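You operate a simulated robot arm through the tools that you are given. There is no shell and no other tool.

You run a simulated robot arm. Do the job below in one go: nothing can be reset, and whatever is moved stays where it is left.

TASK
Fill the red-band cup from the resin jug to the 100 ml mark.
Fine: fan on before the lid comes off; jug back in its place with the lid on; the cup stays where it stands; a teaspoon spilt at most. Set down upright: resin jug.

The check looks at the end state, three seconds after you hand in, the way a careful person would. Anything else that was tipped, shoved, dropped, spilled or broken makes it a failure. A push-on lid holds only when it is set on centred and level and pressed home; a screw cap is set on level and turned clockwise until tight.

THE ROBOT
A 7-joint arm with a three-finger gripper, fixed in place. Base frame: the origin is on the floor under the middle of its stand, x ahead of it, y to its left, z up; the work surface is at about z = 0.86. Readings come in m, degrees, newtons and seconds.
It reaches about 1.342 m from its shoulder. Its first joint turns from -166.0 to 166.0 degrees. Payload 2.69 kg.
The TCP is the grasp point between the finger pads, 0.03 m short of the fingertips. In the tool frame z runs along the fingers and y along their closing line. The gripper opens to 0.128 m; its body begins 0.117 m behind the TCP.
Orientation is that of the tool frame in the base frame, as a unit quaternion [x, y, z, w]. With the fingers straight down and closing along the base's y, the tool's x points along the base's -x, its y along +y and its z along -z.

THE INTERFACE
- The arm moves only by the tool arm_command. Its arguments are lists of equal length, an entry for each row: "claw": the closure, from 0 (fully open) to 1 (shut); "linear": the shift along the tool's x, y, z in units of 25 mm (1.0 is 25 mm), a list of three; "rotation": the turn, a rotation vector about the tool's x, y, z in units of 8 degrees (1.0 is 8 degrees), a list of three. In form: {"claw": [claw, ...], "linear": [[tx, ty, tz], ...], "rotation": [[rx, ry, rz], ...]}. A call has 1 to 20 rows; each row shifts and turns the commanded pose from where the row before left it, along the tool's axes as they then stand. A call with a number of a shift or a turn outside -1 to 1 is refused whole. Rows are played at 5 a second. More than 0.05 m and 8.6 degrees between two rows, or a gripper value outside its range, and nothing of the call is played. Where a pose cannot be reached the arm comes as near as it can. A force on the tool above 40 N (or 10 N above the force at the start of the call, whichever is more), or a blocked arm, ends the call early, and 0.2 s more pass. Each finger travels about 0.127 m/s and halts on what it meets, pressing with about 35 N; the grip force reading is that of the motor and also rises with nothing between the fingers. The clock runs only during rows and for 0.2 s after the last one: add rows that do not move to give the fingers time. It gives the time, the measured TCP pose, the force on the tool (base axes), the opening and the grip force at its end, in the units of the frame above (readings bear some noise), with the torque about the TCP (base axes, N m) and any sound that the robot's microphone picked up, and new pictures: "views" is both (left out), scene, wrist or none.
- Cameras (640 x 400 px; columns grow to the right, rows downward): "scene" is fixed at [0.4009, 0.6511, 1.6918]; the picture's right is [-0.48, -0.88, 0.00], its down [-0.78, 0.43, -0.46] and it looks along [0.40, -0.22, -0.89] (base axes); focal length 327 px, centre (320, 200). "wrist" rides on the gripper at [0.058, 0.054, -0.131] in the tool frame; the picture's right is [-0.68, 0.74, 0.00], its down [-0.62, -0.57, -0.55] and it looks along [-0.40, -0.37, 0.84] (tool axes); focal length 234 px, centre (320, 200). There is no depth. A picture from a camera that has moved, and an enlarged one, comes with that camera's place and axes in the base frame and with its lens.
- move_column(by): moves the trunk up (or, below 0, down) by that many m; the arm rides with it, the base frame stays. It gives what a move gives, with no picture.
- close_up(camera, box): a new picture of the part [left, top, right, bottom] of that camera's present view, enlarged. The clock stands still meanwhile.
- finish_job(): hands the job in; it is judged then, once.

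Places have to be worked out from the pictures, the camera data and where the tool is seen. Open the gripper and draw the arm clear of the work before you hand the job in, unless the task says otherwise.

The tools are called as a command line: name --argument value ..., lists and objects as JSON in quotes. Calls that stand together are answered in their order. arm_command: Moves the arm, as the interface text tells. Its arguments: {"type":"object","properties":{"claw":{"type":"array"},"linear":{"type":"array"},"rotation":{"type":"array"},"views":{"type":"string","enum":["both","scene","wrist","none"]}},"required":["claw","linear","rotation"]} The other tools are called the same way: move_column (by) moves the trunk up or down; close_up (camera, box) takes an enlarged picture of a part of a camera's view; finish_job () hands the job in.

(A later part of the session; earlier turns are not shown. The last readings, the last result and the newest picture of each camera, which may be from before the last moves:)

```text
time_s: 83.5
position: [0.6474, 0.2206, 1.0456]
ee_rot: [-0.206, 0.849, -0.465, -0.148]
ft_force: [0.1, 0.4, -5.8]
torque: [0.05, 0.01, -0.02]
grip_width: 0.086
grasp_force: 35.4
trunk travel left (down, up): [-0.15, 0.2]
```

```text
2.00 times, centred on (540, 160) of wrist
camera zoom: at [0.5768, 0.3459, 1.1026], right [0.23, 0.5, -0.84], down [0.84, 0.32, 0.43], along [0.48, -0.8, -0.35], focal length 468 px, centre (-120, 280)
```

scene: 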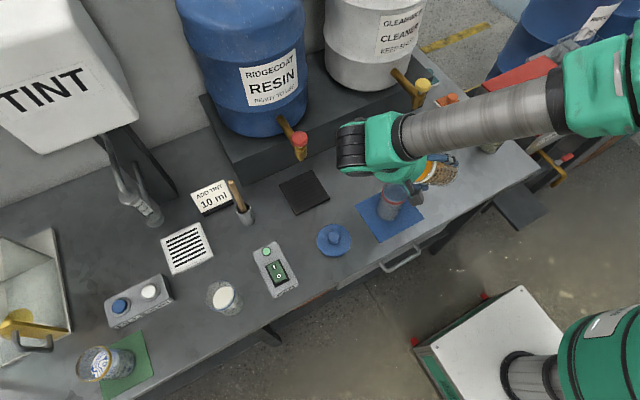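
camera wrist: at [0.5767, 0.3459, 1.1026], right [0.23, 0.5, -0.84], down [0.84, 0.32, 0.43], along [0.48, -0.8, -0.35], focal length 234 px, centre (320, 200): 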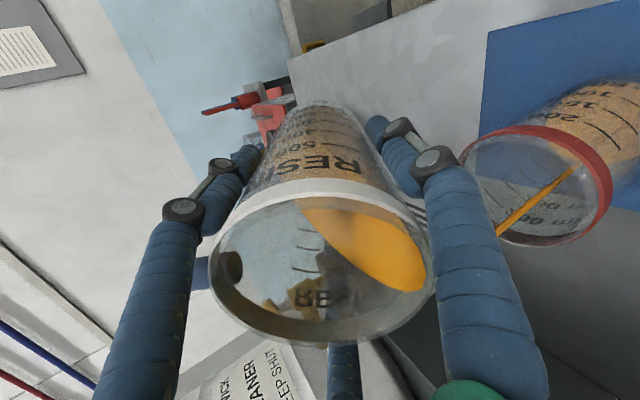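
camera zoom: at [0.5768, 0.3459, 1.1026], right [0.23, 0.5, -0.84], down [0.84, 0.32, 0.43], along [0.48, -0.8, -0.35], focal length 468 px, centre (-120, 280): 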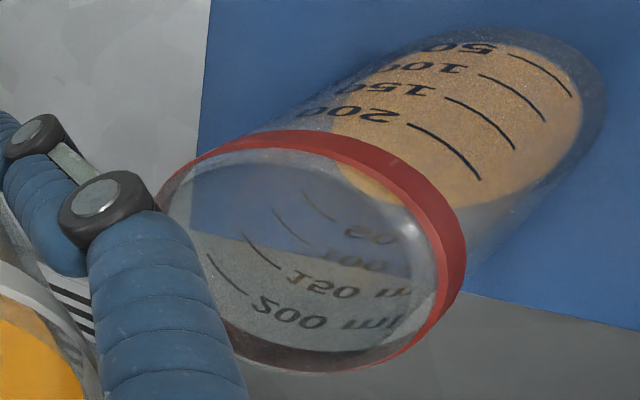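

The stream stopped by itself, so the pour is quasi-static and about 10 ml is in. I add 1.5° and hold.

arm_command --claw '[1, 1, 1, 1, 1, 1]' --linear '[[0, 0, 0], [0, 0, 0], [0, 0, 0], [0, 0, 0], [0, 0, 0], [0, 0, 0]]' --rotation '[[0.0803, 0.0483, 0], [0.0803, 0.0483, 0], [0, 0, 0], [0, 0, 0], [0, 0, 0], [0, 0, 0]]' --views "none"

close_up --camera "scene" --box '[370, 180, 420, 225]'

close_up --camera "wrist" --box '[440, 60, 640, 260]'

```text
time_s: 84.9
position: [0.6452, 0.2203, 1.0466]
ee_rot: [-0.204, 0.842, -0.476, -0.151]
ft_force: [0.2, -0.3, -4.2]
torque: [0.08, -0.01, 0.01]
grip_width: 0.0861
grasp_force: 35.2
trunk travel left (down, up): [-0.15, 0.2]
```

```text
8.89 times, centred on (395, 202) of scene
camera zoom: at [0.4009, 0.6511, 1.6918], right [-0.48, -0.88, 0.0], down [-0.78, 0.43, -0.46], along [0.4, -0.22, -0.89], focal length 2904 px, centre (-347, 178)
```

zoom: 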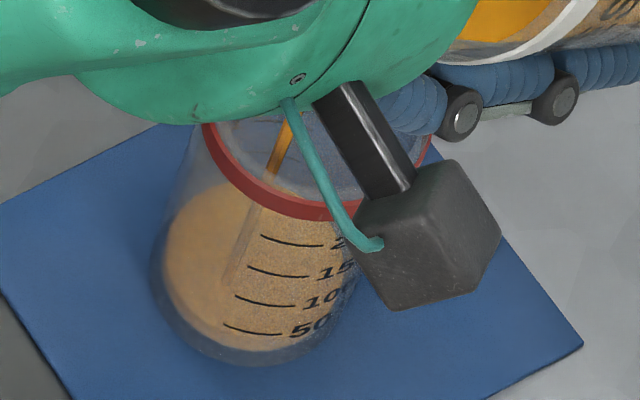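

```text
2.00 times, centred on (540, 160) of wrist
camera zoom: at [0.5768, 0.3475, 1.0993], right [0.23, 0.48, -0.85], down [0.85, 0.33, 0.42], along [0.48, -0.81, -0.33], focal length 468 px, centre (-120, 280)
```

zoom: 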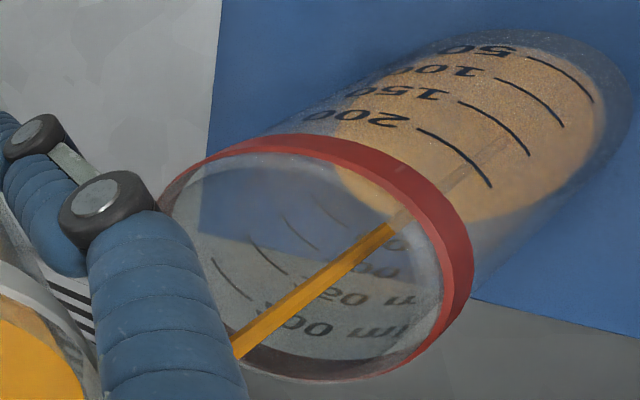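

Still flowing; I hold for another second.

arm_command --claw '[1, 1, 1, 1]' --linear '[[0, 0, 0], [0, 0, 0], [0, 0, 0], [0, 0, 0]]' --rotation '[[0, 0, 0], [0, 0, 0], [0, 0, 0], [0, 0, 0]]' --views "none"

close_up --camera "scene" --box '[370, 180, 420, 225]'

close_up --camera "wrist" --box '[440, 60, 640, 260]'

```text
time_s: 85.9
position: [0.6464, 0.2206, 1.0459]
ee_rot: [-0.204, 0.843, -0.475, -0.151]
ft_force: [-0.9, -0.3, -6.1]
torque: [0.06, -0.02, -0.02]
grip_width: 0.0859
grasp_force: 35.3
trunk travel left (down, up): [-0.15, 0.2]
```

```text
8.89 times, centred on (395, 202) of scene
camera zoom: at [0.4009, 0.6511, 1.6918], right [-0.48, -0.88, 0.0], down [-0.78, 0.43, -0.46], along [0.4, -0.22, -0.89], focal length 2904 px, centre (-347, 178)
```

zoom: 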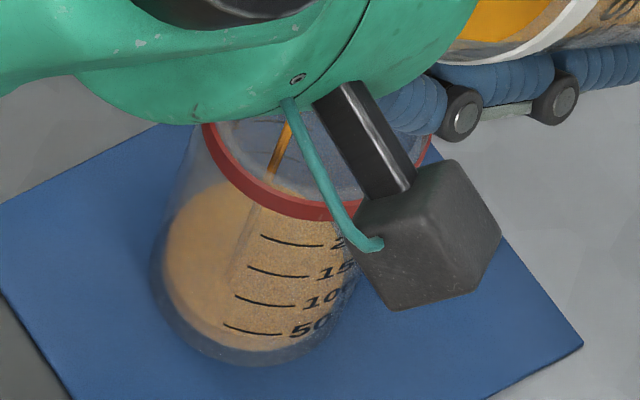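

```text
2.00 times, centred on (540, 160) of wrist
camera zoom: at [0.5768, 0.3475, 1.0993], right [0.23, 0.48, -0.85], down [0.85, 0.33, 0.42], along [0.48, -0.81, -0.33], focal length 468 px, centre (-120, 280)
```

zoom: 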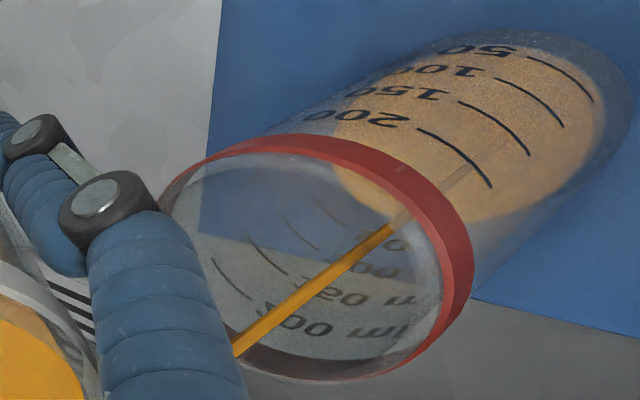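

The stream is thinning at 60°. I add another 1.5° and hold longer.

arm_command --claw '[1, 1, 1, 1, 1, 1, 1, 1]' --linear '[[0, 0, 0], [0, 0, 0], [0, 0, 0], [0, 0, 0], [0, 0, 0], [0, 0, 0], [0, 0, 0], [0, 0, 0]]' --rotation '[[0.0803, 0.0483, 0], [0.0803, 0.0483, 0], [0, 0, 0], [0, 0, 0], [0, 0, 0], [0, 0, 0], [0, 0, 0], [0, 0, 0]]' --views "none"

close_up --camera "scene" --box '[370, 180, 420, 225]'

close_up --camera "wrist" --box '[440, 60, 640, 260]'

```text
time_s: 87.7
position: [0.6459, 0.2199, 1.0458]
ee_rot: [-0.201, 0.836, -0.487, -0.155]
ft_force: [-0.8, -0.5, -4.8]
torque: [0.06, -0.01, 0.02]
grip_width: 0.0857
grasp_force: 35.4
trunk travel left (down, up): [-0.15, 0.2]
```

```text
8.89 times, centred on (395, 202) of scene
camera zoom: at [0.4009, 0.6511, 1.6918], right [-0.48, -0.88, 0.0], down [-0.78, 0.43, -0.46], along [0.4, -0.22, -0.89], focal length 2904 px, centre (-347, 178)
```

zoom: 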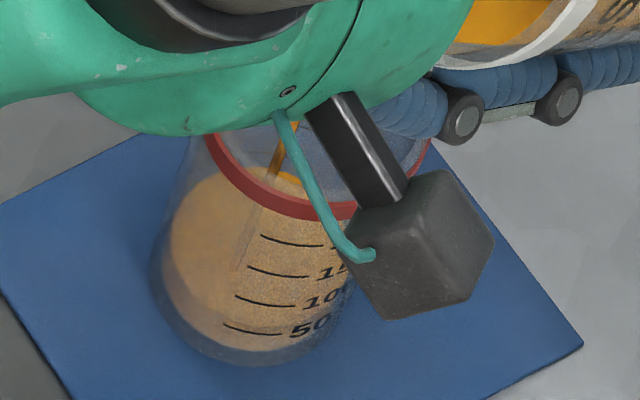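

```text
2.00 times, centred on (540, 160) of wrist
camera zoom: at [0.5766, 0.3486, 1.0963], right [0.23, 0.45, -0.86], down [0.85, 0.34, 0.41], along [0.48, -0.82, -0.31], focal length 468 px, centre (-120, 280)
```

zoom: 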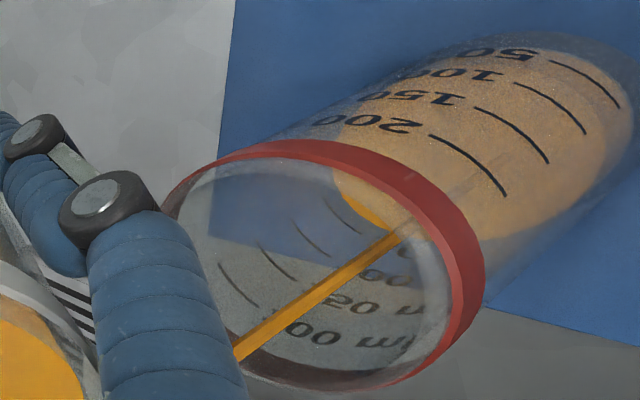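

The surface is becoming visible through the cup's mouth near the inner 50 mark. I zoom to read it, and look at the scene view more closely.

close_up --camera "wrist" --box '[490, 90, 600, 200]'

close_up --camera "scene" --box '[378, 190, 408, 220]'

```text
3.64 times, centred on (545, 145) of wrist
camera zoom: at [0.5766, 0.3486, 1.0963], right [0.23, 0.45, -0.86], down [0.85, 0.34, 0.41], along [0.48, -0.82, -0.31], focal length 852 px, centre (-498, 400)
```

zoom: 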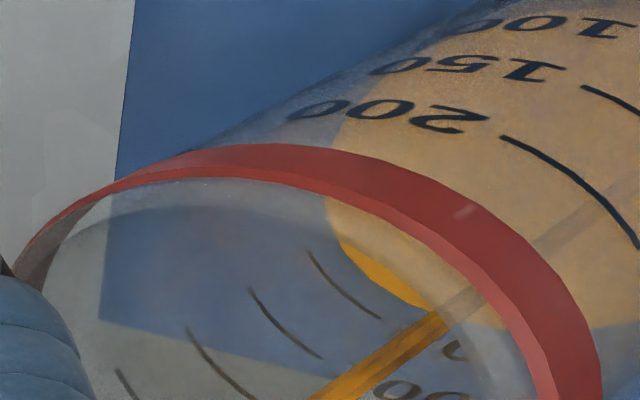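

```text
13.33 times, centred on (393, 205) of scene
camera zoom: at [0.4009, 0.6511, 1.6918], right [-0.48, -0.88, 0.0], down [-0.78, 0.43, -0.46], along [0.4, -0.22, -0.89], focal length 4356 px, centre (-653, 133)
```

zoom: 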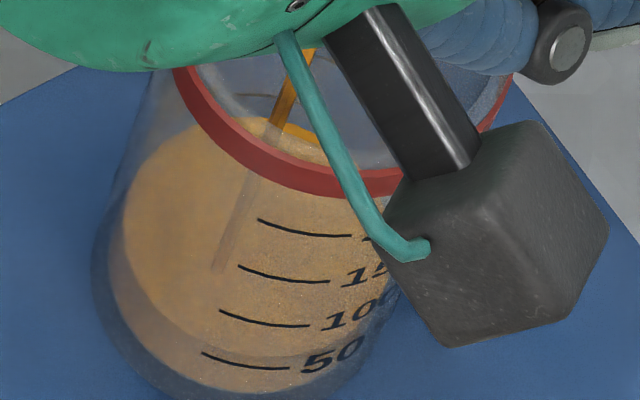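

Averaging the two views (scene reads ~50, wrist ~30, wall parallax acts in opposite senses), about 40 ml is in. I hold until the stream stops.

arm_command --claw '[1, 1, 1, 1, 1, 1]' --linear '[[0, 0, 0], [0, 0, 0], [0, 0, 0], [0, 0, 0], [0, 0, 0], [0, 0, 0]]' --rotation '[[0, 0, 0], [0, 0, 0], [0, 0, 0], [0, 0, 0], [0, 0, 0], [0, 0, 0]]' --views "none"

close_up --camera "scene" --box '[378, 190, 408, 220]'

close_up --camera "wrist" --box '[490, 90, 600, 200]'

```text
time_s: 89.1
position: [0.6456, 0.2198, 1.0458]
ee_rot: [-0.202, 0.836, -0.486, -0.155]
ft_force: [-0.7, -0.1, -5.8]
torque: [0.1, -0.03, -0.02]
grip_width: 0.0858
grasp_force: 34.7
trunk travel left (down, up): [-0.15, 0.2]
```

```text
13.33 times, centred on (393, 205) of scene
camera zoom: at [0.4009, 0.6511, 1.6918], right [-0.48, -0.88, 0.0], down [-0.78, 0.43, -0.46], along [0.4, -0.22, -0.89], focal length 4356 px, centre (-653, 133)
```

zoom: 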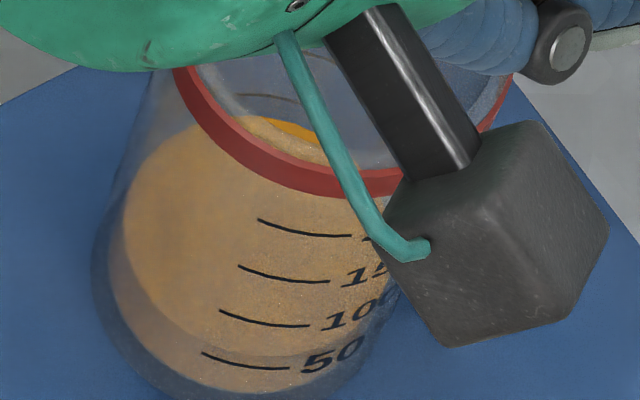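

```text
3.64 times, centred on (545, 145) of wrist
camera zoom: at [0.5766, 0.3485, 1.0963], right [0.23, 0.45, -0.86], down [0.85, 0.34, 0.41], along [0.48, -0.82, -0.31], focal length 852 px, centre (-498, 400)
```

zoom: 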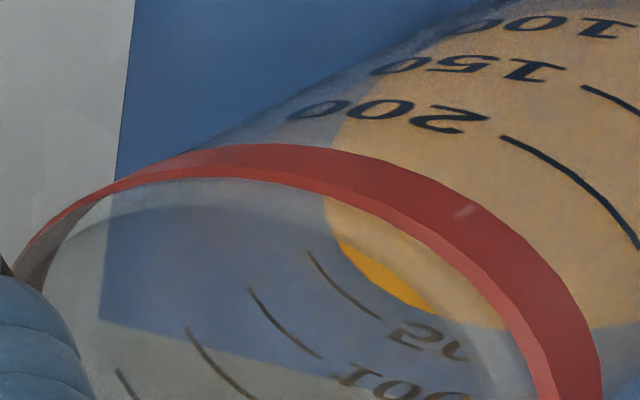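

The stream stopped, with about 42 ml in. That is roughly 13 ml per degree, so I add 2.5° in slow steps and hold until it settles.

arm_command --claw '[1, 1, 1, 1, 1, 1, 1, 1, 1, 1, 1, 1]' --linear '[[0, 0, 0], [0, 0, 0], [0, 0, 0], [0, 0, 0], [0, 0, 0], [0, 0, 0], [0, 0, 0], [0, 0, 0], [0, 0, 0], [0, 0, 0], [0, 0, 0], [0, 0, 0]]' --rotation '[[0.0803, 0.0483, 0], [0.0803, 0.0483, 0], [0, 0, 0], [0.0535, 0.0322, 0], [0.0535, 0.0322, 0], [0, 0, 0], [0, 0, 0], [0, 0, 0], [0, 0, 0], [0, 0, 0], [0, 0, 0], [0, 0, 0]]' --views "none"

close_up --camera "scene" --box '[378, 190, 408, 220]'

close_up --camera "wrist" --box '[480, 80, 630, 230]'

```text
time_s: 91.7
position: [0.6463, 0.2188, 1.0457]
ee_rot: [-0.199, 0.825, -0.504, -0.159]
ft_force: [-1.1, 0.0, -4.3]
torque: [0.06, -0.02, 0.02]
grip_width: 0.0859
grasp_force: 35.2
trunk travel left (down, up): [-0.15, 0.2]
```

```text
13.33 times, centred on (393, 205) of scene
camera zoom: at [0.4009, 0.6511, 1.6918], right [-0.48, -0.88, 0.0], down [-0.78, 0.43, -0.46], along [0.4, -0.22, -0.89], focal length 4356 px, centre (-653, 133)
```

zoom: 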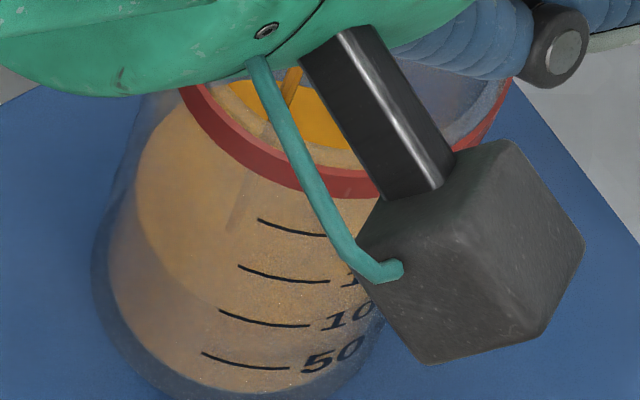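

```text
2.67 times, centred on (555, 155) of wrist
camera zoom: at [0.5777, 0.3503, 1.0903], right [0.23, 0.42, -0.88], down [0.85, 0.36, 0.39], along [0.48, -0.83, -0.27], focal length 624 px, centre (-307, 320)
```

zoom: 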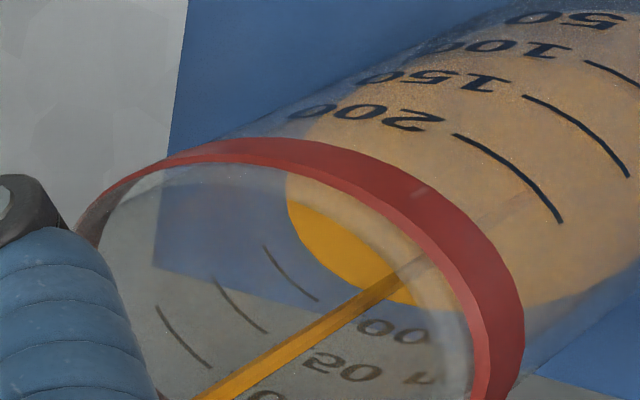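

Still flowing slightly; the average reading is near 75 ml. I hold until it stops.

arm_command --claw '[1, 1, 1, 1, 1, 1, 1, 1]' --linear '[[0, 0, 0], [0, 0, 0], [0, 0, 0], [0, 0, 0], [0, 0, 0], [0, 0, 0], [0, 0, 0], [0, 0, 0]]' --rotation '[[0, 0, 0], [0, 0, 0], [0, 0, 0], [0, 0, 0], [0, 0, 0], [0, 0, 0], [0, 0, 0], [0, 0, 0]]' --views "wrist"

close_up --camera "scene" --box '[378, 190, 408, 220]'

close_up --camera "wrist" --box '[500, 90, 600, 190]'

```text
time_s: 93.5
position: [0.6469, 0.2204, 1.0457]
ee_rot: [-0.2, 0.825, -0.505, -0.16]
ft_force: [-0.5, -0.5, -4.8]
torque: [0.05, 0.01, -0.01]
grip_width: 0.086
grasp_force: 35.4
trunk travel left (down, up): [-0.15, 0.2]
camera wrist: at [0.5777, 0.3503, 1.0903], right [0.23, 0.42, -0.88], down [0.85, 0.36, 0.39], along [0.48, -0.83, -0.27], focal length 234 px, centre (320, 200)
```

wrist: 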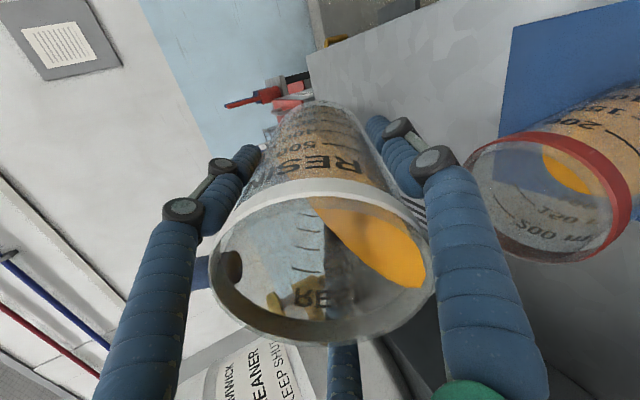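

```text
13.33 times, centred on (393, 205) of scene
camera zoom: at [0.4009, 0.6511, 1.6918], right [-0.48, -0.88, 0.0], down [-0.78, 0.43, -0.46], along [0.4, -0.22, -0.89], focal length 4356 px, centre (-653, 133)
```

zoom: 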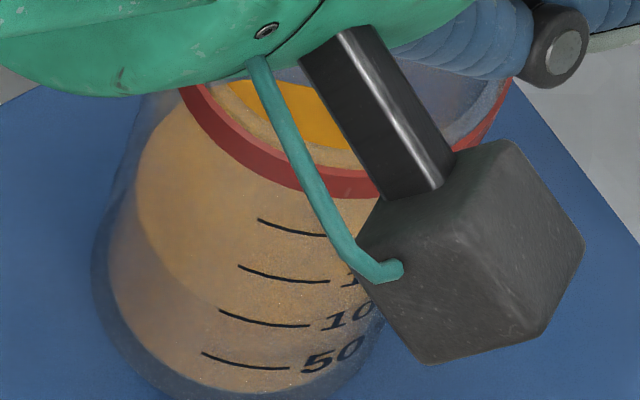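

```text
4.00 times, centred on (550, 140) of wrist
camera zoom: at [0.5777, 0.3503, 1.0903], right [0.23, 0.42, -0.88], down [0.85, 0.36, 0.39], along [0.48, -0.83, -0.27], focal length 937 px, centre (-600, 440)
```

zoom: 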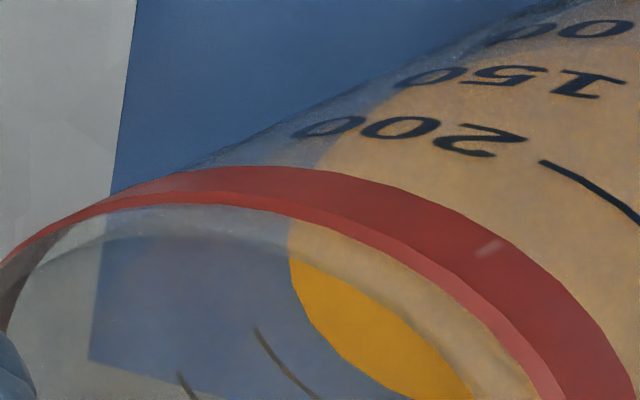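

The flow has stopped. I zoom more on the marks to read the surface line.

close_up --camera "scene" --box '[380, 200, 402, 220]'

close_up --camera "wrist" --box '[520, 130, 600, 210]'

```text
16.00 times, centred on (391, 210) of scene
camera zoom: at [0.4009, 0.6511, 1.6918], right [-0.48, -0.88, 0.0], down [-0.78, 0.43, -0.46], along [0.4, -0.22, -0.89], focal length 5227 px, centre (-816, 40)
```

zoom: 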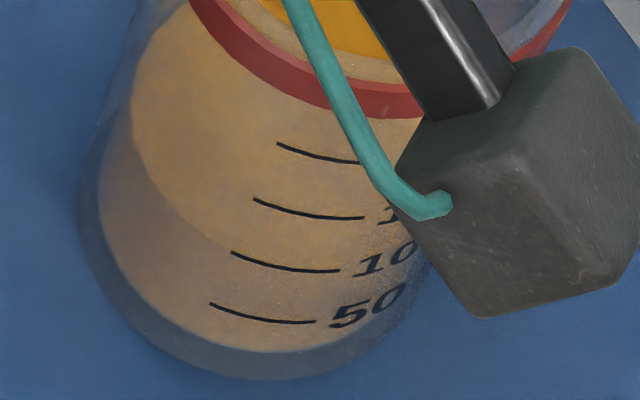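

```text
5.00 times, centred on (560, 170) of wrist
camera zoom: at [0.5777, 0.3503, 1.0903], right [0.23, 0.42, -0.88], down [0.85, 0.36, 0.39], along [0.48, -0.83, -0.27], focal length 1171 px, centre (-880, 350)
```

zoom: 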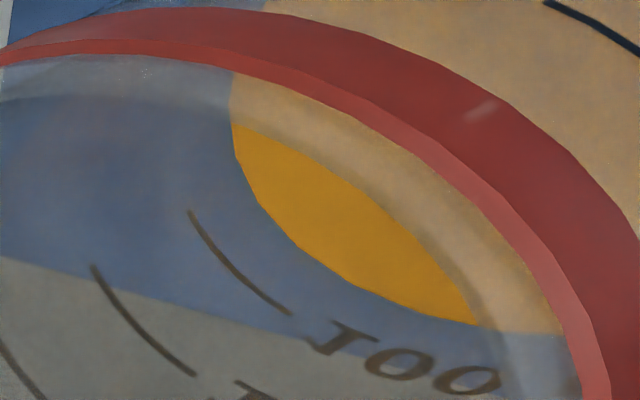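

I zoom once more on the scene view around the 100 line to pin the surface edge.

close_up --camera "scene" --box '[380, 204, 394, 216]'

```text
16.00 times, centred on (387, 210) of scene
camera zoom: at [0.4009, 0.6511, 1.6918], right [-0.48, -0.88, 0.0], down [-0.78, 0.43, -0.46], along [0.4, -0.22, -0.89], focal length 5227 px, centre (-752, 40)
```

zoom: 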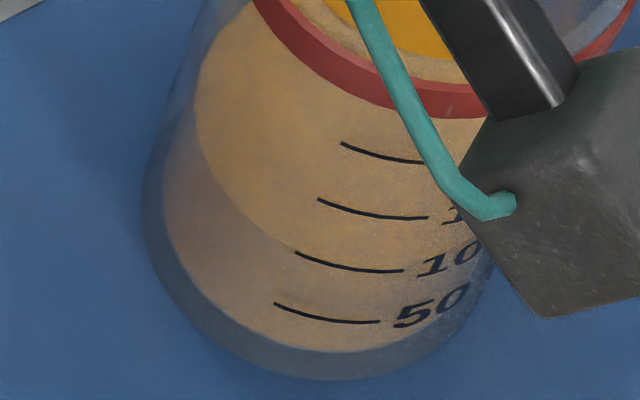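

Correcting for wall thickness, both views agree on about 86 ml. The rate is about 18 ml per degree, so I add 0.55° and hold until settled.

arm_command --claw '[1, 1, 1, 1, 1, 1, 1, 1, 1, 1, 1, 1]' --linear '[[0, 0, 0], [0, 0, 0], [0, 0, 0], [0, 0, 0], [0, 0, 0], [0, 0, 0], [0, 0, 0], [0, 0, 0], [0, 0, 0], [0, 0, 0], [0, 0, 0], [0, 0, 0]]' --rotation '[[0.0295, 0.0177, 0], [0.0295, 0.0177, 0], [0, 0, 0], [0, 0, 0], [0, 0, 0], [0, 0, 0], [0, 0, 0], [0, 0, 0], [0, 0, 0], [0, 0, 0], [0, 0, 0], [0, 0, 0]]' --views "wrist"

close_up --camera "scene" --box '[380, 204, 394, 216]'

close_up --camera "wrist" --box '[520, 130, 600, 210]'

```text
time_s: 96.1
position: [0.6464, 0.2212, 1.0449]
ee_rot: [-0.199, 0.822, -0.508, -0.162]
ft_force: [-0.6, -0.7, -4.7]
torque: [0.02, -0.02, -0.01]
grip_width: 0.0861
grasp_force: 35.5
trunk travel left (down, up): [-0.15, 0.2]
camera wrist: at [0.577, 0.3509, 1.0886], right [0.23, 0.41, -0.88], down [0.85, 0.37, 0.39], along [0.48, -0.84, -0.26], focal length 234 px, centre (320, 200)
```

wrist: 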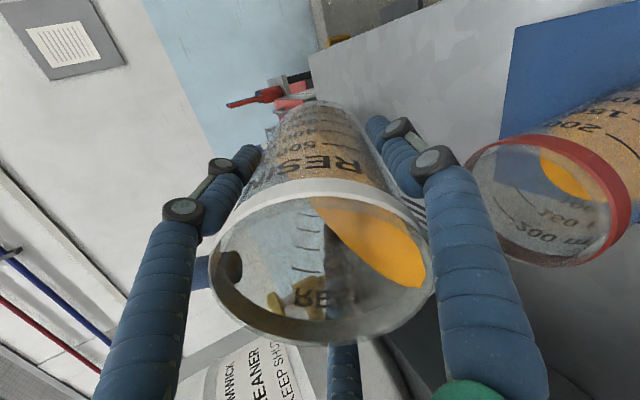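

```text
16.00 times, centred on (387, 210) of scene
camera zoom: at [0.4009, 0.6511, 1.6918], right [-0.48, -0.88, 0.0], down [-0.78, 0.43, -0.46], along [0.4, -0.22, -0.89], focal length 5227 px, centre (-752, 40)
```

zoom: 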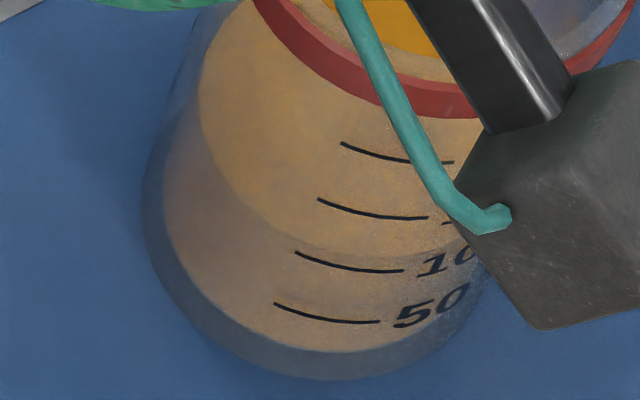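

```text
5.00 times, centred on (560, 170) of wrist
camera zoom: at [0.577, 0.3509, 1.0886], right [0.23, 0.41, -0.88], down [0.85, 0.37, 0.39], along [0.48, -0.84, -0.26], focal length 1171 px, centre (-880, 350)
```

zoom: 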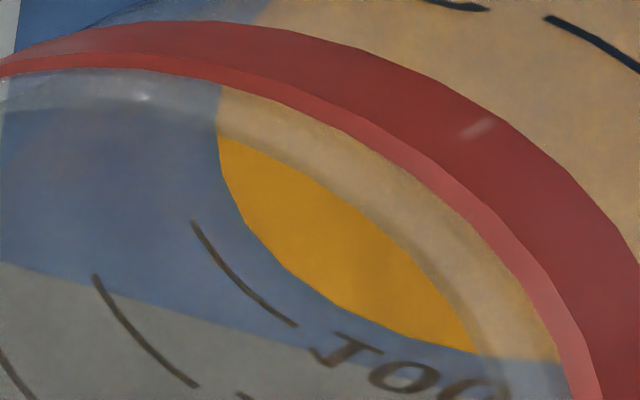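

No stream now; the readings give about 93 (wrist) to 100 (scene), so around 96 ml. I add a final 0.2° and hold.

arm_command --claw '[1, 1, 1, 1, 1, 1, 1, 1, 1, 1]' --linear '[[0, 0, 0], [0, 0, 0], [0, 0, 0], [0, 0, 0], [0, 0, 0], [0, 0, 0], [0, 0, 0], [0, 0, 0], [0, 0, 0], [0, 0, 0]]' --rotation '[[0.0214, 0.0129, 0], [0, 0, 0], [0, 0, 0], [0, 0, 0], [0, 0, 0], [0, 0, 0], [0, 0, 0], [0, 0, 0], [0, 0, 0], [0, 0, 0]]' --views "wrist"

close_up --camera "scene" --box '[380, 204, 394, 216]'

close_up --camera "wrist" --box '[520, 130, 600, 210]'

```text
time_s: 98.3
position: [0.6445, 0.2201, 1.0458]
ee_rot: [-0.198, 0.821, -0.51, -0.162]
ft_force: [0.0, 0.7, -4.7]
torque: [0.04, -0.03, -0.02]
grip_width: 0.0861
grasp_force: 34.8
trunk travel left (down, up): [-0.15, 0.2]
camera wrist: at [0.5766, 0.3514, 1.0888], right [0.23, 0.4, -0.89], down [0.85, 0.37, 0.38], along [0.48, -0.84, -0.26], focal length 234 px, centre (320, 200)
```

wrist: 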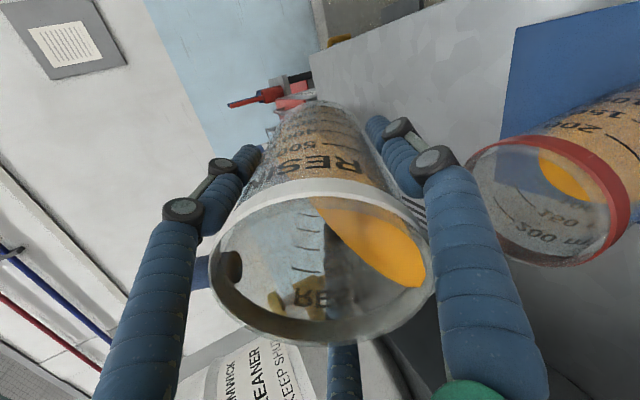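

```text
16.00 times, centred on (387, 210) of scene
camera zoom: at [0.4009, 0.6511, 1.6918], right [-0.48, -0.88, 0.0], down [-0.78, 0.43, -0.46], along [0.4, -0.22, -0.89], focal length 5227 px, centre (-752, 40)
```

zoom: 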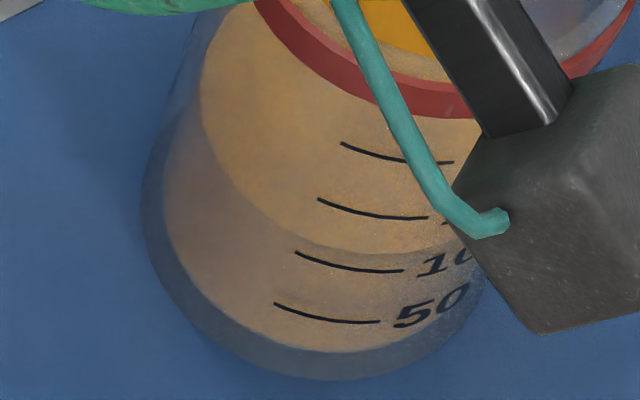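

```text
5.00 times, centred on (560, 170) of wrist
camera zoom: at [0.5766, 0.3514, 1.0888], right [0.23, 0.4, -0.89], down [0.85, 0.37, 0.38], along [0.48, -0.84, -0.26], focal length 1171 px, centre (-880, 350)
```

zoom: 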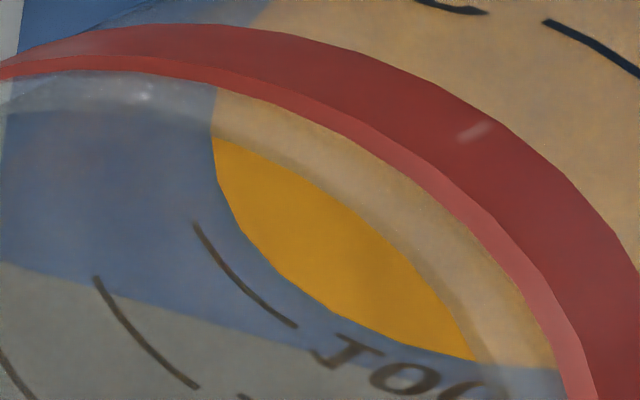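

The surface now reads within a couple of ml of 100 in both views after the wall correction. I tilt back to 35° while still over the cup so any last drip goes in.

arm_command --claw '[1, 1, 1, 1, 1, 1, 1, 1, 1, 1, 1, 1, 1, 1, 1, 1]' --linear '[[0, 0, 0], [0, 0, 0], [0, 0, 0], [0, 0, 0], [0, 0, 0], [0, 0, 0], [0, 0, 0], [0, 0, 0], [0, 0, 0], [0, 0, 0], [0, 0, 0], [0, 0, 0], [0, 0, 0], [0, 0, 0], [0, 0, 0], [0, 0, 0]]' --rotation '[[-0.2656, -0.1596, 0], [-0.2656, -0.1596, 0], [-0.2656, -0.1596, 0], [-0.2656, -0.1596, 0], [-0.2656, -0.1596, 0], [-0.2656, -0.1596, 0], [-0.2656, -0.1596, 0], [-0.2656, -0.1596, 0], [-0.2656, -0.1596, 0], [-0.2656, -0.1596, 0], [-0.2656, -0.1596, 0], [-0.2656, -0.1596, 0], [0, 0, 0], [0, 0, 0], [0, 0, 0], [0, 0, 0]]'

close_up --camera "scene" --box '[370, 180, 420, 225]'

close_up --camera "wrist" --box '[400, 40, 560, 200]'

```text
time_s: 101.7
position: [0.6467, 0.2192, 1.0479]
ee_rot: [-0.224, 0.927, -0.286, -0.091]
ft_force: [0.3, 1.5, -3.8]
torque: [0.04, 0.03, -0.02]
grip_width: 0.0864
grasp_force: 34.7
trunk travel left (down, up): [-0.15, 0.2]
camera wrist: at [0.5756, 0.3138, 1.1459], right [0.25, 0.79, -0.56], down [0.83, 0.12, 0.54], along [0.5, -0.6, -0.62], focal length 234 px, centre (320, 200)
```

scene: 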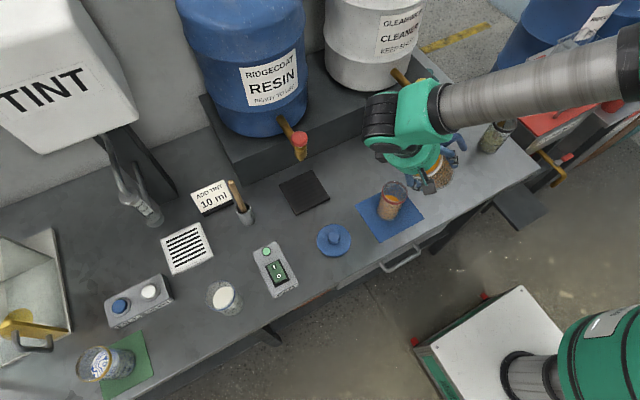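
wrist: 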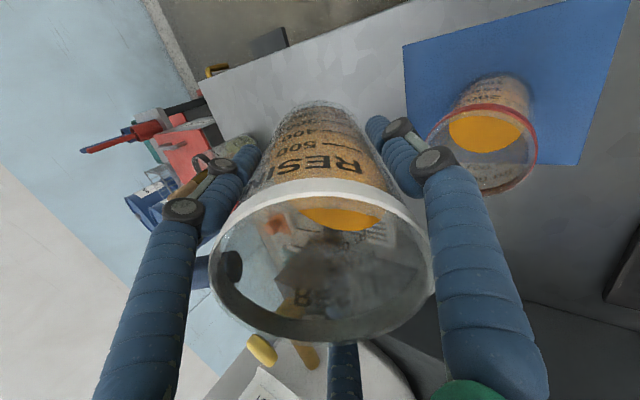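

```text
8.89 times, centred on (395, 202) of scene
camera zoom: at [0.4009, 0.6511, 1.6918], right [-0.48, -0.88, 0.0], down [-0.78, 0.43, -0.46], along [0.4, -0.22, -0.89], focal length 2904 px, centre (-347, 178)
```

zoom: 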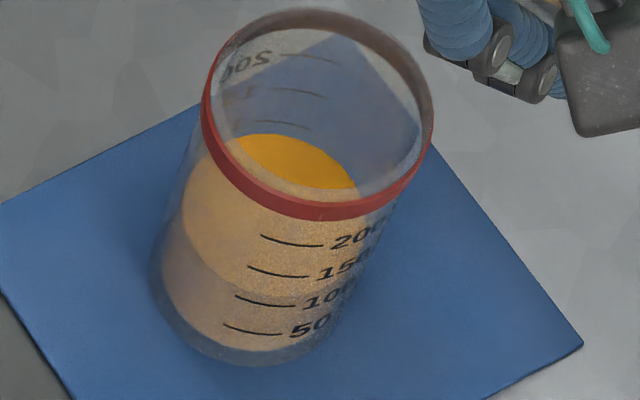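

```text
2.50 times, centred on (480, 120) of wrist
camera zoom: at [0.5756, 0.3138, 1.1459], right [0.25, 0.79, -0.56], down [0.83, 0.12, 0.54], along [0.5, -0.6, -0.62], focal length 585 px, centre (-80, 400)
```

zoom: 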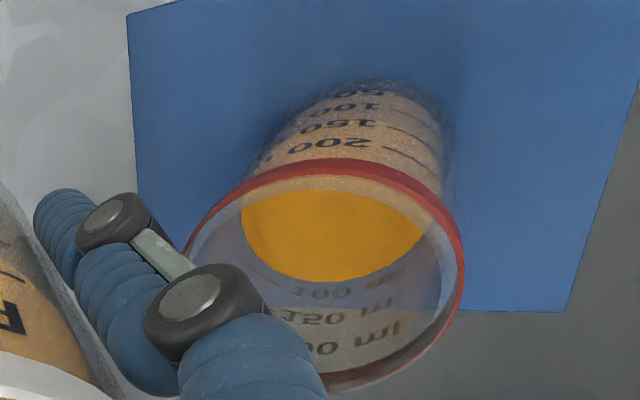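

The cup is clear in the scene view now, with marks on both the front and back walls. I zoom in for a precise reading.

close_up --camera "scene" --box '[376, 182, 402, 202]'

close_up --camera "scene" --box '[376, 200, 402, 222]'

close_up --camera "wrist" --box '[440, 80, 540, 180]'

```text
16.00 times, centred on (389, 192) of scene
camera zoom: at [0.4009, 0.6511, 1.6918], right [-0.48, -0.88, 0.0], down [-0.78, 0.43, -0.46], along [0.4, -0.22, -0.89], focal length 5227 px, centre (-784, 328)
```

zoom: 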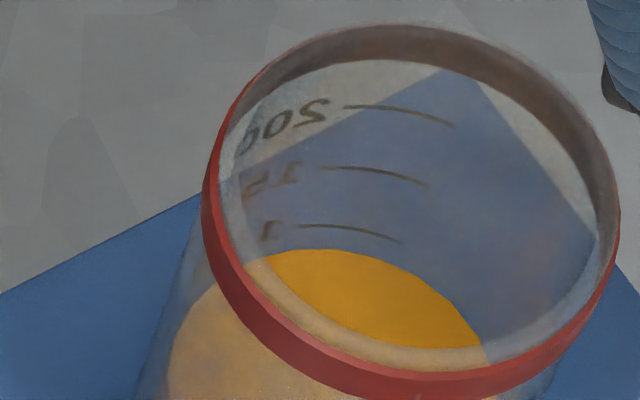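

```text
16.00 times, centred on (389, 211) of scene
camera zoom: at [0.4009, 0.6511, 1.6918], right [-0.48, -0.88, 0.0], down [-0.78, 0.43, -0.46], along [0.4, -0.22, -0.89], focal length 5227 px, centre (-784, 24)
```

zoom: 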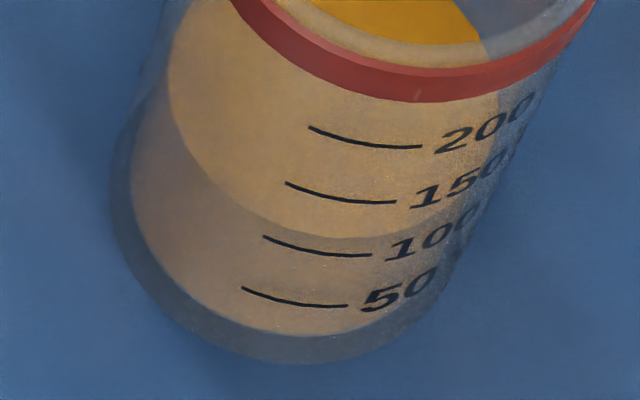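

```text
4.00 times, centred on (490, 130) of wrist
camera zoom: at [0.5756, 0.3138, 1.1459], right [0.25, 0.79, -0.56], down [0.83, 0.12, 0.54], along [0.5, -0.6, -0.62], focal length 937 px, centre (-360, 480)
```

zoom: 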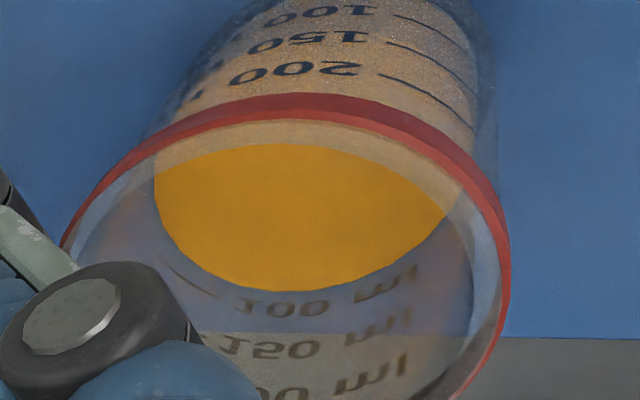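

Combining front- and back-wall readings from the scene view gives about 96 ml, a touch under. I make a small top-up: tilt back to 0.2° beyond the last angle, slowing near the end, and hold until the flow stops.

arm_command --claw '[1, 1, 1, 1, 1, 1, 1, 1, 1, 1, 1, 1, 1, 1, 1, 1, 1]' --linear '[[0, 0, 0], [0, 0, 0], [0, 0, 0], [0, 0, 0], [0, 0, 0], [0, 0, 0], [0, 0, 0], [0, 0, 0], [0, 0, 0], [0, 0, 0], [0, 0, 0], [0, 0, 0], [0, 0, 0], [0, 0, 0], [0, 0, 0], [0, 0, 0], [0, 0, 0]]' --rotation '[[0.2656, 0.1596, 0], [0.2656, 0.1596, 0], [0.2656, 0.1596, 0], [0.2656, 0.1596, 0], [0.2656, 0.1596, 0], [0.2656, 0.1596, 0], [0.2656, 0.1596, 0], [0.2656, 0.1596, 0], [0.2656, 0.1596, 0], [0.2656, 0.1596, 0], [0.0921, 0.0554, 0], [0.0921, 0.0554, 0], [0.0921, 0.0554, 0], [0.0921, 0.0554, 0], [0.0921, 0.0554, 0], [0, 0, 0], [0, 0, 0]]' --views "none"

close_up --camera "wrist" --box '[440, 60, 640, 260]'

```text
time_s: 105.3
position: [0.6468, 0.2201, 1.0459]
ee_rot: [-0.2, 0.824, -0.505, -0.16]
ft_force: [0.5, -0.7, -4.1]
torque: [0.06, 0.04, -0.01]
grip_width: 0.0862
grasp_force: 35.1
trunk travel left (down, up): [-0.15, 0.2]
```

```text
2.00 times, centred on (540, 160) of wrist
camera zoom: at [0.5771, 0.3505, 1.0909], right [0.23, 0.41, -0.88], down [0.85, 0.36, 0.39], along [0.48, -0.83, -0.27], focal length 468 px, centre (-120, 280)
```

zoom: 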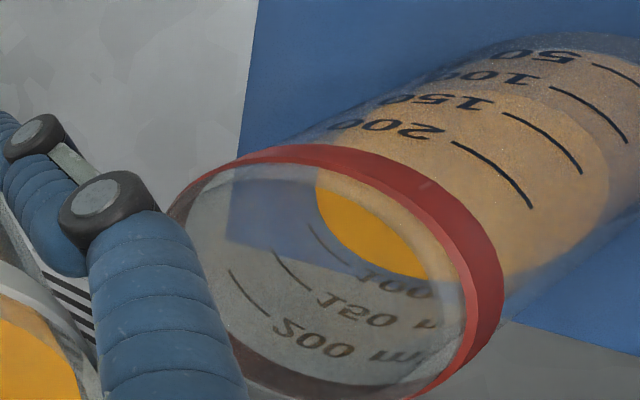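

No flow at 64.1°, as expected. I add the last 0.86° in two steps and hold.

arm_command --claw '[1, 1, 1, 1, 1, 1, 1, 1, 1, 1, 1, 1]' --linear '[[0, 0, 0], [0, 0, 0], [0, 0, 0], [0, 0, 0], [0, 0, 0], [0, 0, 0], [0, 0, 0], [0, 0, 0], [0, 0, 0], [0, 0, 0], [0, 0, 0], [0, 0, 0]]' --rotation '[[0.046, 0.0277, 0], [0.046, 0.0277, 0], [0, 0, 0], [0, 0, 0], [0, 0, 0], [0, 0, 0], [0, 0, 0], [0, 0, 0], [0, 0, 0], [0, 0, 0], [0, 0, 0], [0, 0, 0]]' --views "none"

close_up --camera "wrist" --box '[440, 60, 640, 260]'

close_up --camera "wrist" --box '[520, 130, 600, 210]'

```text
time_s: 107.9
position: [0.646, 0.2204, 1.0463]
ee_rot: [-0.199, 0.82, -0.512, -0.162]
ft_force: [-0.1, 0.0, -5.8]
torque: [0.07, 0.02, 0.01]
grip_width: 0.0861
grasp_force: 35.1
trunk travel left (down, up): [-0.15, 0.2]
```

```text
2.00 times, centred on (540, 160) of wrist
camera zoom: at [0.5768, 0.3519, 1.0886], right [0.23, 0.4, -0.89], down [0.85, 0.37, 0.38], along [0.48, -0.84, -0.26], focal length 468 px, centre (-120, 280)
```

zoom: 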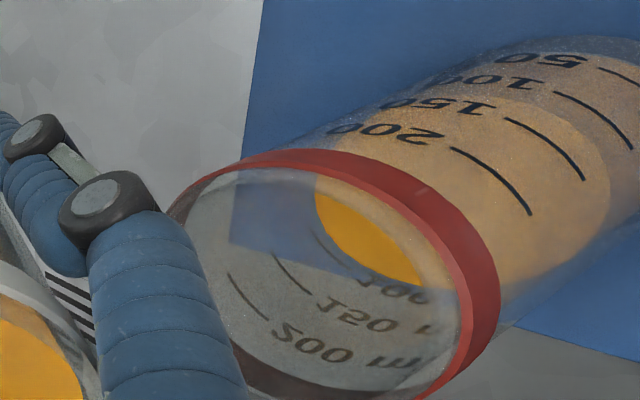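

```text
5.00 times, centred on (560, 170) of wrist
camera zoom: at [0.5768, 0.3519, 1.0886], right [0.23, 0.4, -0.89], down [0.85, 0.37, 0.38], along [0.48, -0.84, -0.26], focal length 1171 px, centre (-880, 350)
```

zoom: 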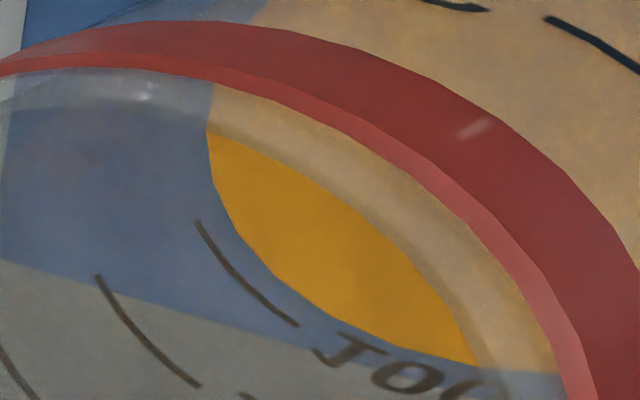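

The level rose slightly and the flow has stopped; my estimate is now 98 to 101 ml. I tilt back to 35° over the cup.

arm_command --claw '[1, 1, 1, 1, 1, 1, 1, 1, 1, 1, 1, 1, 1, 1, 1, 1]' --linear '[[0, 0, 0], [0, 0, 0], [0, 0, 0], [0, 0, 0], [0, 0, 0], [0, 0, 0], [0, 0, 0], [0, 0, 0], [0, 0, 0], [0, 0, 0], [0, 0, 0], [0, 0, 0], [0, 0, 0], [0, 0, 0], [0, 0, 0], [0, 0, 0]]' --rotation '[[-0.2674, -0.1607, 0], [-0.2674, -0.1607, 0], [-0.2674, -0.1607, 0], [-0.2674, -0.1607, 0], [-0.2674, -0.1607, 0], [-0.2674, -0.1607, 0], [-0.2674, -0.1607, 0], [-0.2674, -0.1607, 0], [-0.2674, -0.1607, 0], [-0.2674, -0.1607, 0], [-0.2674, -0.1607, 0], [-0.2674, -0.1607, 0], [0, 0, 0], [0, 0, 0], [0, 0, 0], [0, 0, 0]]' --views "none"

close_up --camera "scene" --box '[376, 182, 402, 202]'

close_up --camera "scene" --box '[376, 200, 402, 222]'

```text
time_s: 111.3
position: [0.6472, 0.2202, 1.0453]
ee_rot: [-0.224, 0.927, -0.285, -0.091]
ft_force: [0.5, 0.7, -4.2]
torque: [0.06, -0.02, -0.01]
grip_width: 0.0859
grasp_force: 34.9
trunk travel left (down, up): [-0.15, 0.2]
```

```text
16.00 times, centred on (389, 192) of scene
camera zoom: at [0.4009, 0.6511, 1.6918], right [-0.48, -0.88, 0.0], down [-0.78, 0.43, -0.46], along [0.4, -0.22, -0.89], focal length 5227 px, centre (-784, 328)
```

zoom: 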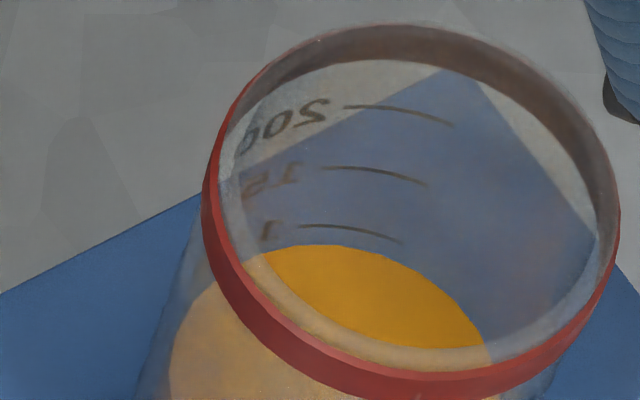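

```text
16.00 times, centred on (389, 211) of scene
camera zoom: at [0.4009, 0.6511, 1.6918], right [-0.48, -0.88, 0.0], down [-0.78, 0.43, -0.46], along [0.4, -0.22, -0.89], focal length 5227 px, centre (-784, 24)
```

zoom: 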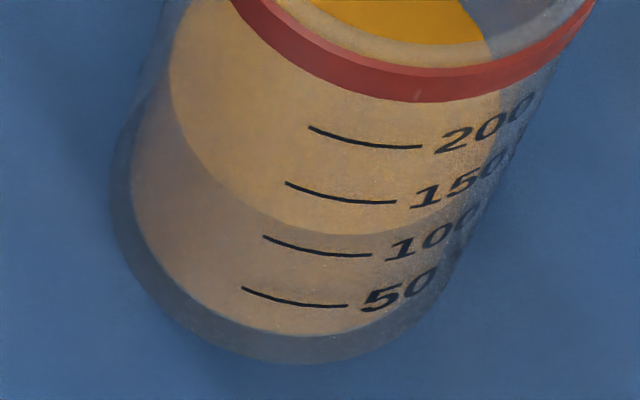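

Front and back readings now combine to about 99.6 ml, so the fill is done. I carry the still-tilted jug back to above its place.

arm_command --claw '[1, 1, 1, 1, 1, 1, 1, 1, 1, 1]' --linear '[[0.2175, -0.3925, 0.315], [0.2175, -0.3925, 0.315], [0.2175, -0.3925, 0.315], [0.2175, -0.3925, 0.315], [0.2175, -0.3925, 0.315], [0.2175, -0.3925, 0.315], [0.2175, -0.3925, 0.315], [0.2175, -0.3925, 0.315], [0.137, 0.082, 0], [0, 0, 0]]' --rotation '[[0, 0, 0], [0, 0, 0], [0, 0, 0], [0, 0, 0], [0, 0, 0], [0, 0, 0], [0, 0, 0], [0, 0, 0], [0, 0, 0], [0, 0, 0]]' --views "scene"

arm_command --claw '[1, 1, 1, 1, 1, 1, 1, 1, 1, 1, 1, 1, 1, 1, 1]' --linear '[[0, 0, 0], [0, 0, 0], [0, 0, 0], [0, 0, 0], [0, 0, 0], [0, 0, 0], [0, 0, 0], [0, 0, 0], [0, 0, 0], [0, 0, 0], [0, 0, 0], [0, 0, 0], [0, 0, 0], [0, 0, 0], [0, 0, 0]]' --rotation '[[-0.268, -0.161, 0], [-0.268, -0.161, 0], [-0.268, -0.161, 0], [-0.268, -0.161, 0], [-0.268, -0.161, 0], [-0.268, -0.161, 0], [-0.268, -0.161, 0], [-0.268, -0.161, 0], [-0.268, -0.161, 0], [-0.268, -0.161, 0], [-0.268, -0.161, 0], [-0.268, -0.161, 0], [-0.268, -0.161, 0], [-0.268, -0.161, 0], [0, 0, 0]]'

close_up --camera "scene" --box '[360, 80, 540, 240]'

```text
time_s: 113.5
position: [0.6383, 0.111, 1.0443]
ee_rot: [-0.225, 0.927, -0.286, -0.092]
ft_force: [-1.0, -0.1, -4.7]
torque: [0.07, 0.0, -0.01]
grip_width: 0.0861
grasp_force: 34.9
trunk travel left (down, up): [-0.15, 0.2]
```

scene: 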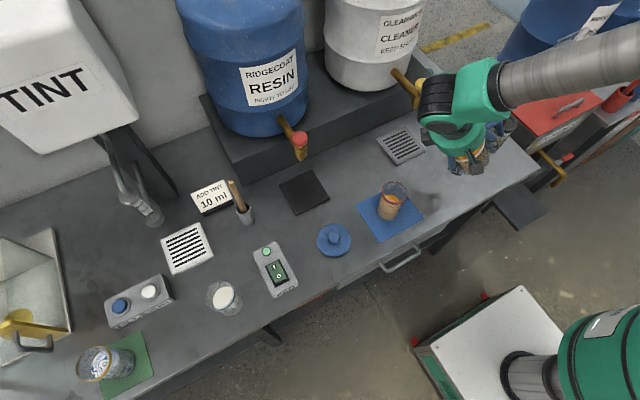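

```text
time_s: 116.7
position: [0.6382, 0.1105, 1.0455]
ee_rot: [-0.235, 0.972, 0.001, 0.0]
ft_force: [-0.2, 0.5, -4.9]
torque: [0.08, -0.02, 0.01]
grip_width: 0.086
grasp_force: 34.6
trunk travel left (down, up): [-0.15, 0.2]
camera wrist: at [0.5618, 0.1322, 1.1771], right [0.27, 0.96, 0.0], down [0.81, -0.22, 0.55], along [0.53, -0.14, -0.84], focal length 234 px, centre (320, 200)
```

scene: 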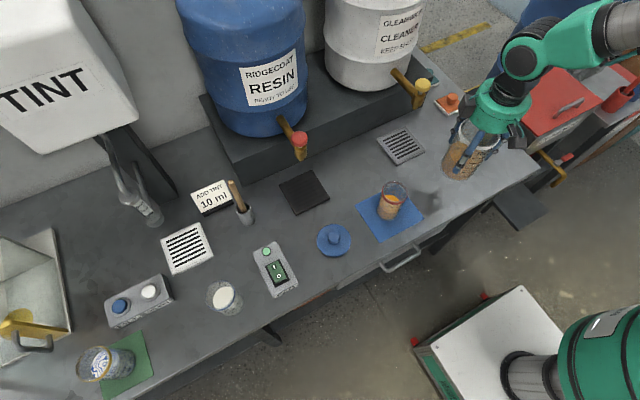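
wrist: 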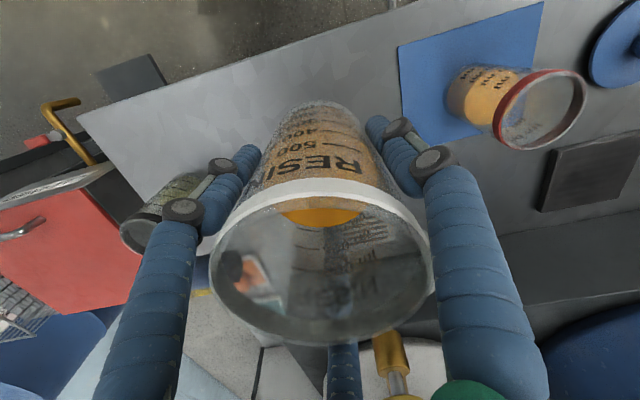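

```text
2.50 times, centred on (450, 160) of scene
camera zoom: at [0.4009, 0.6511, 1.6918], right [-0.48, -0.88, 0.0], down [-0.78, 0.43, -0.46], along [0.4, -0.22, -0.89], focal length 817 px, centre (-5, 300)
```

zoom: 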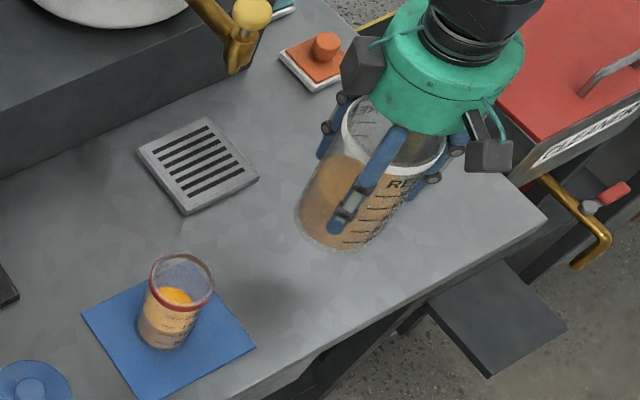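

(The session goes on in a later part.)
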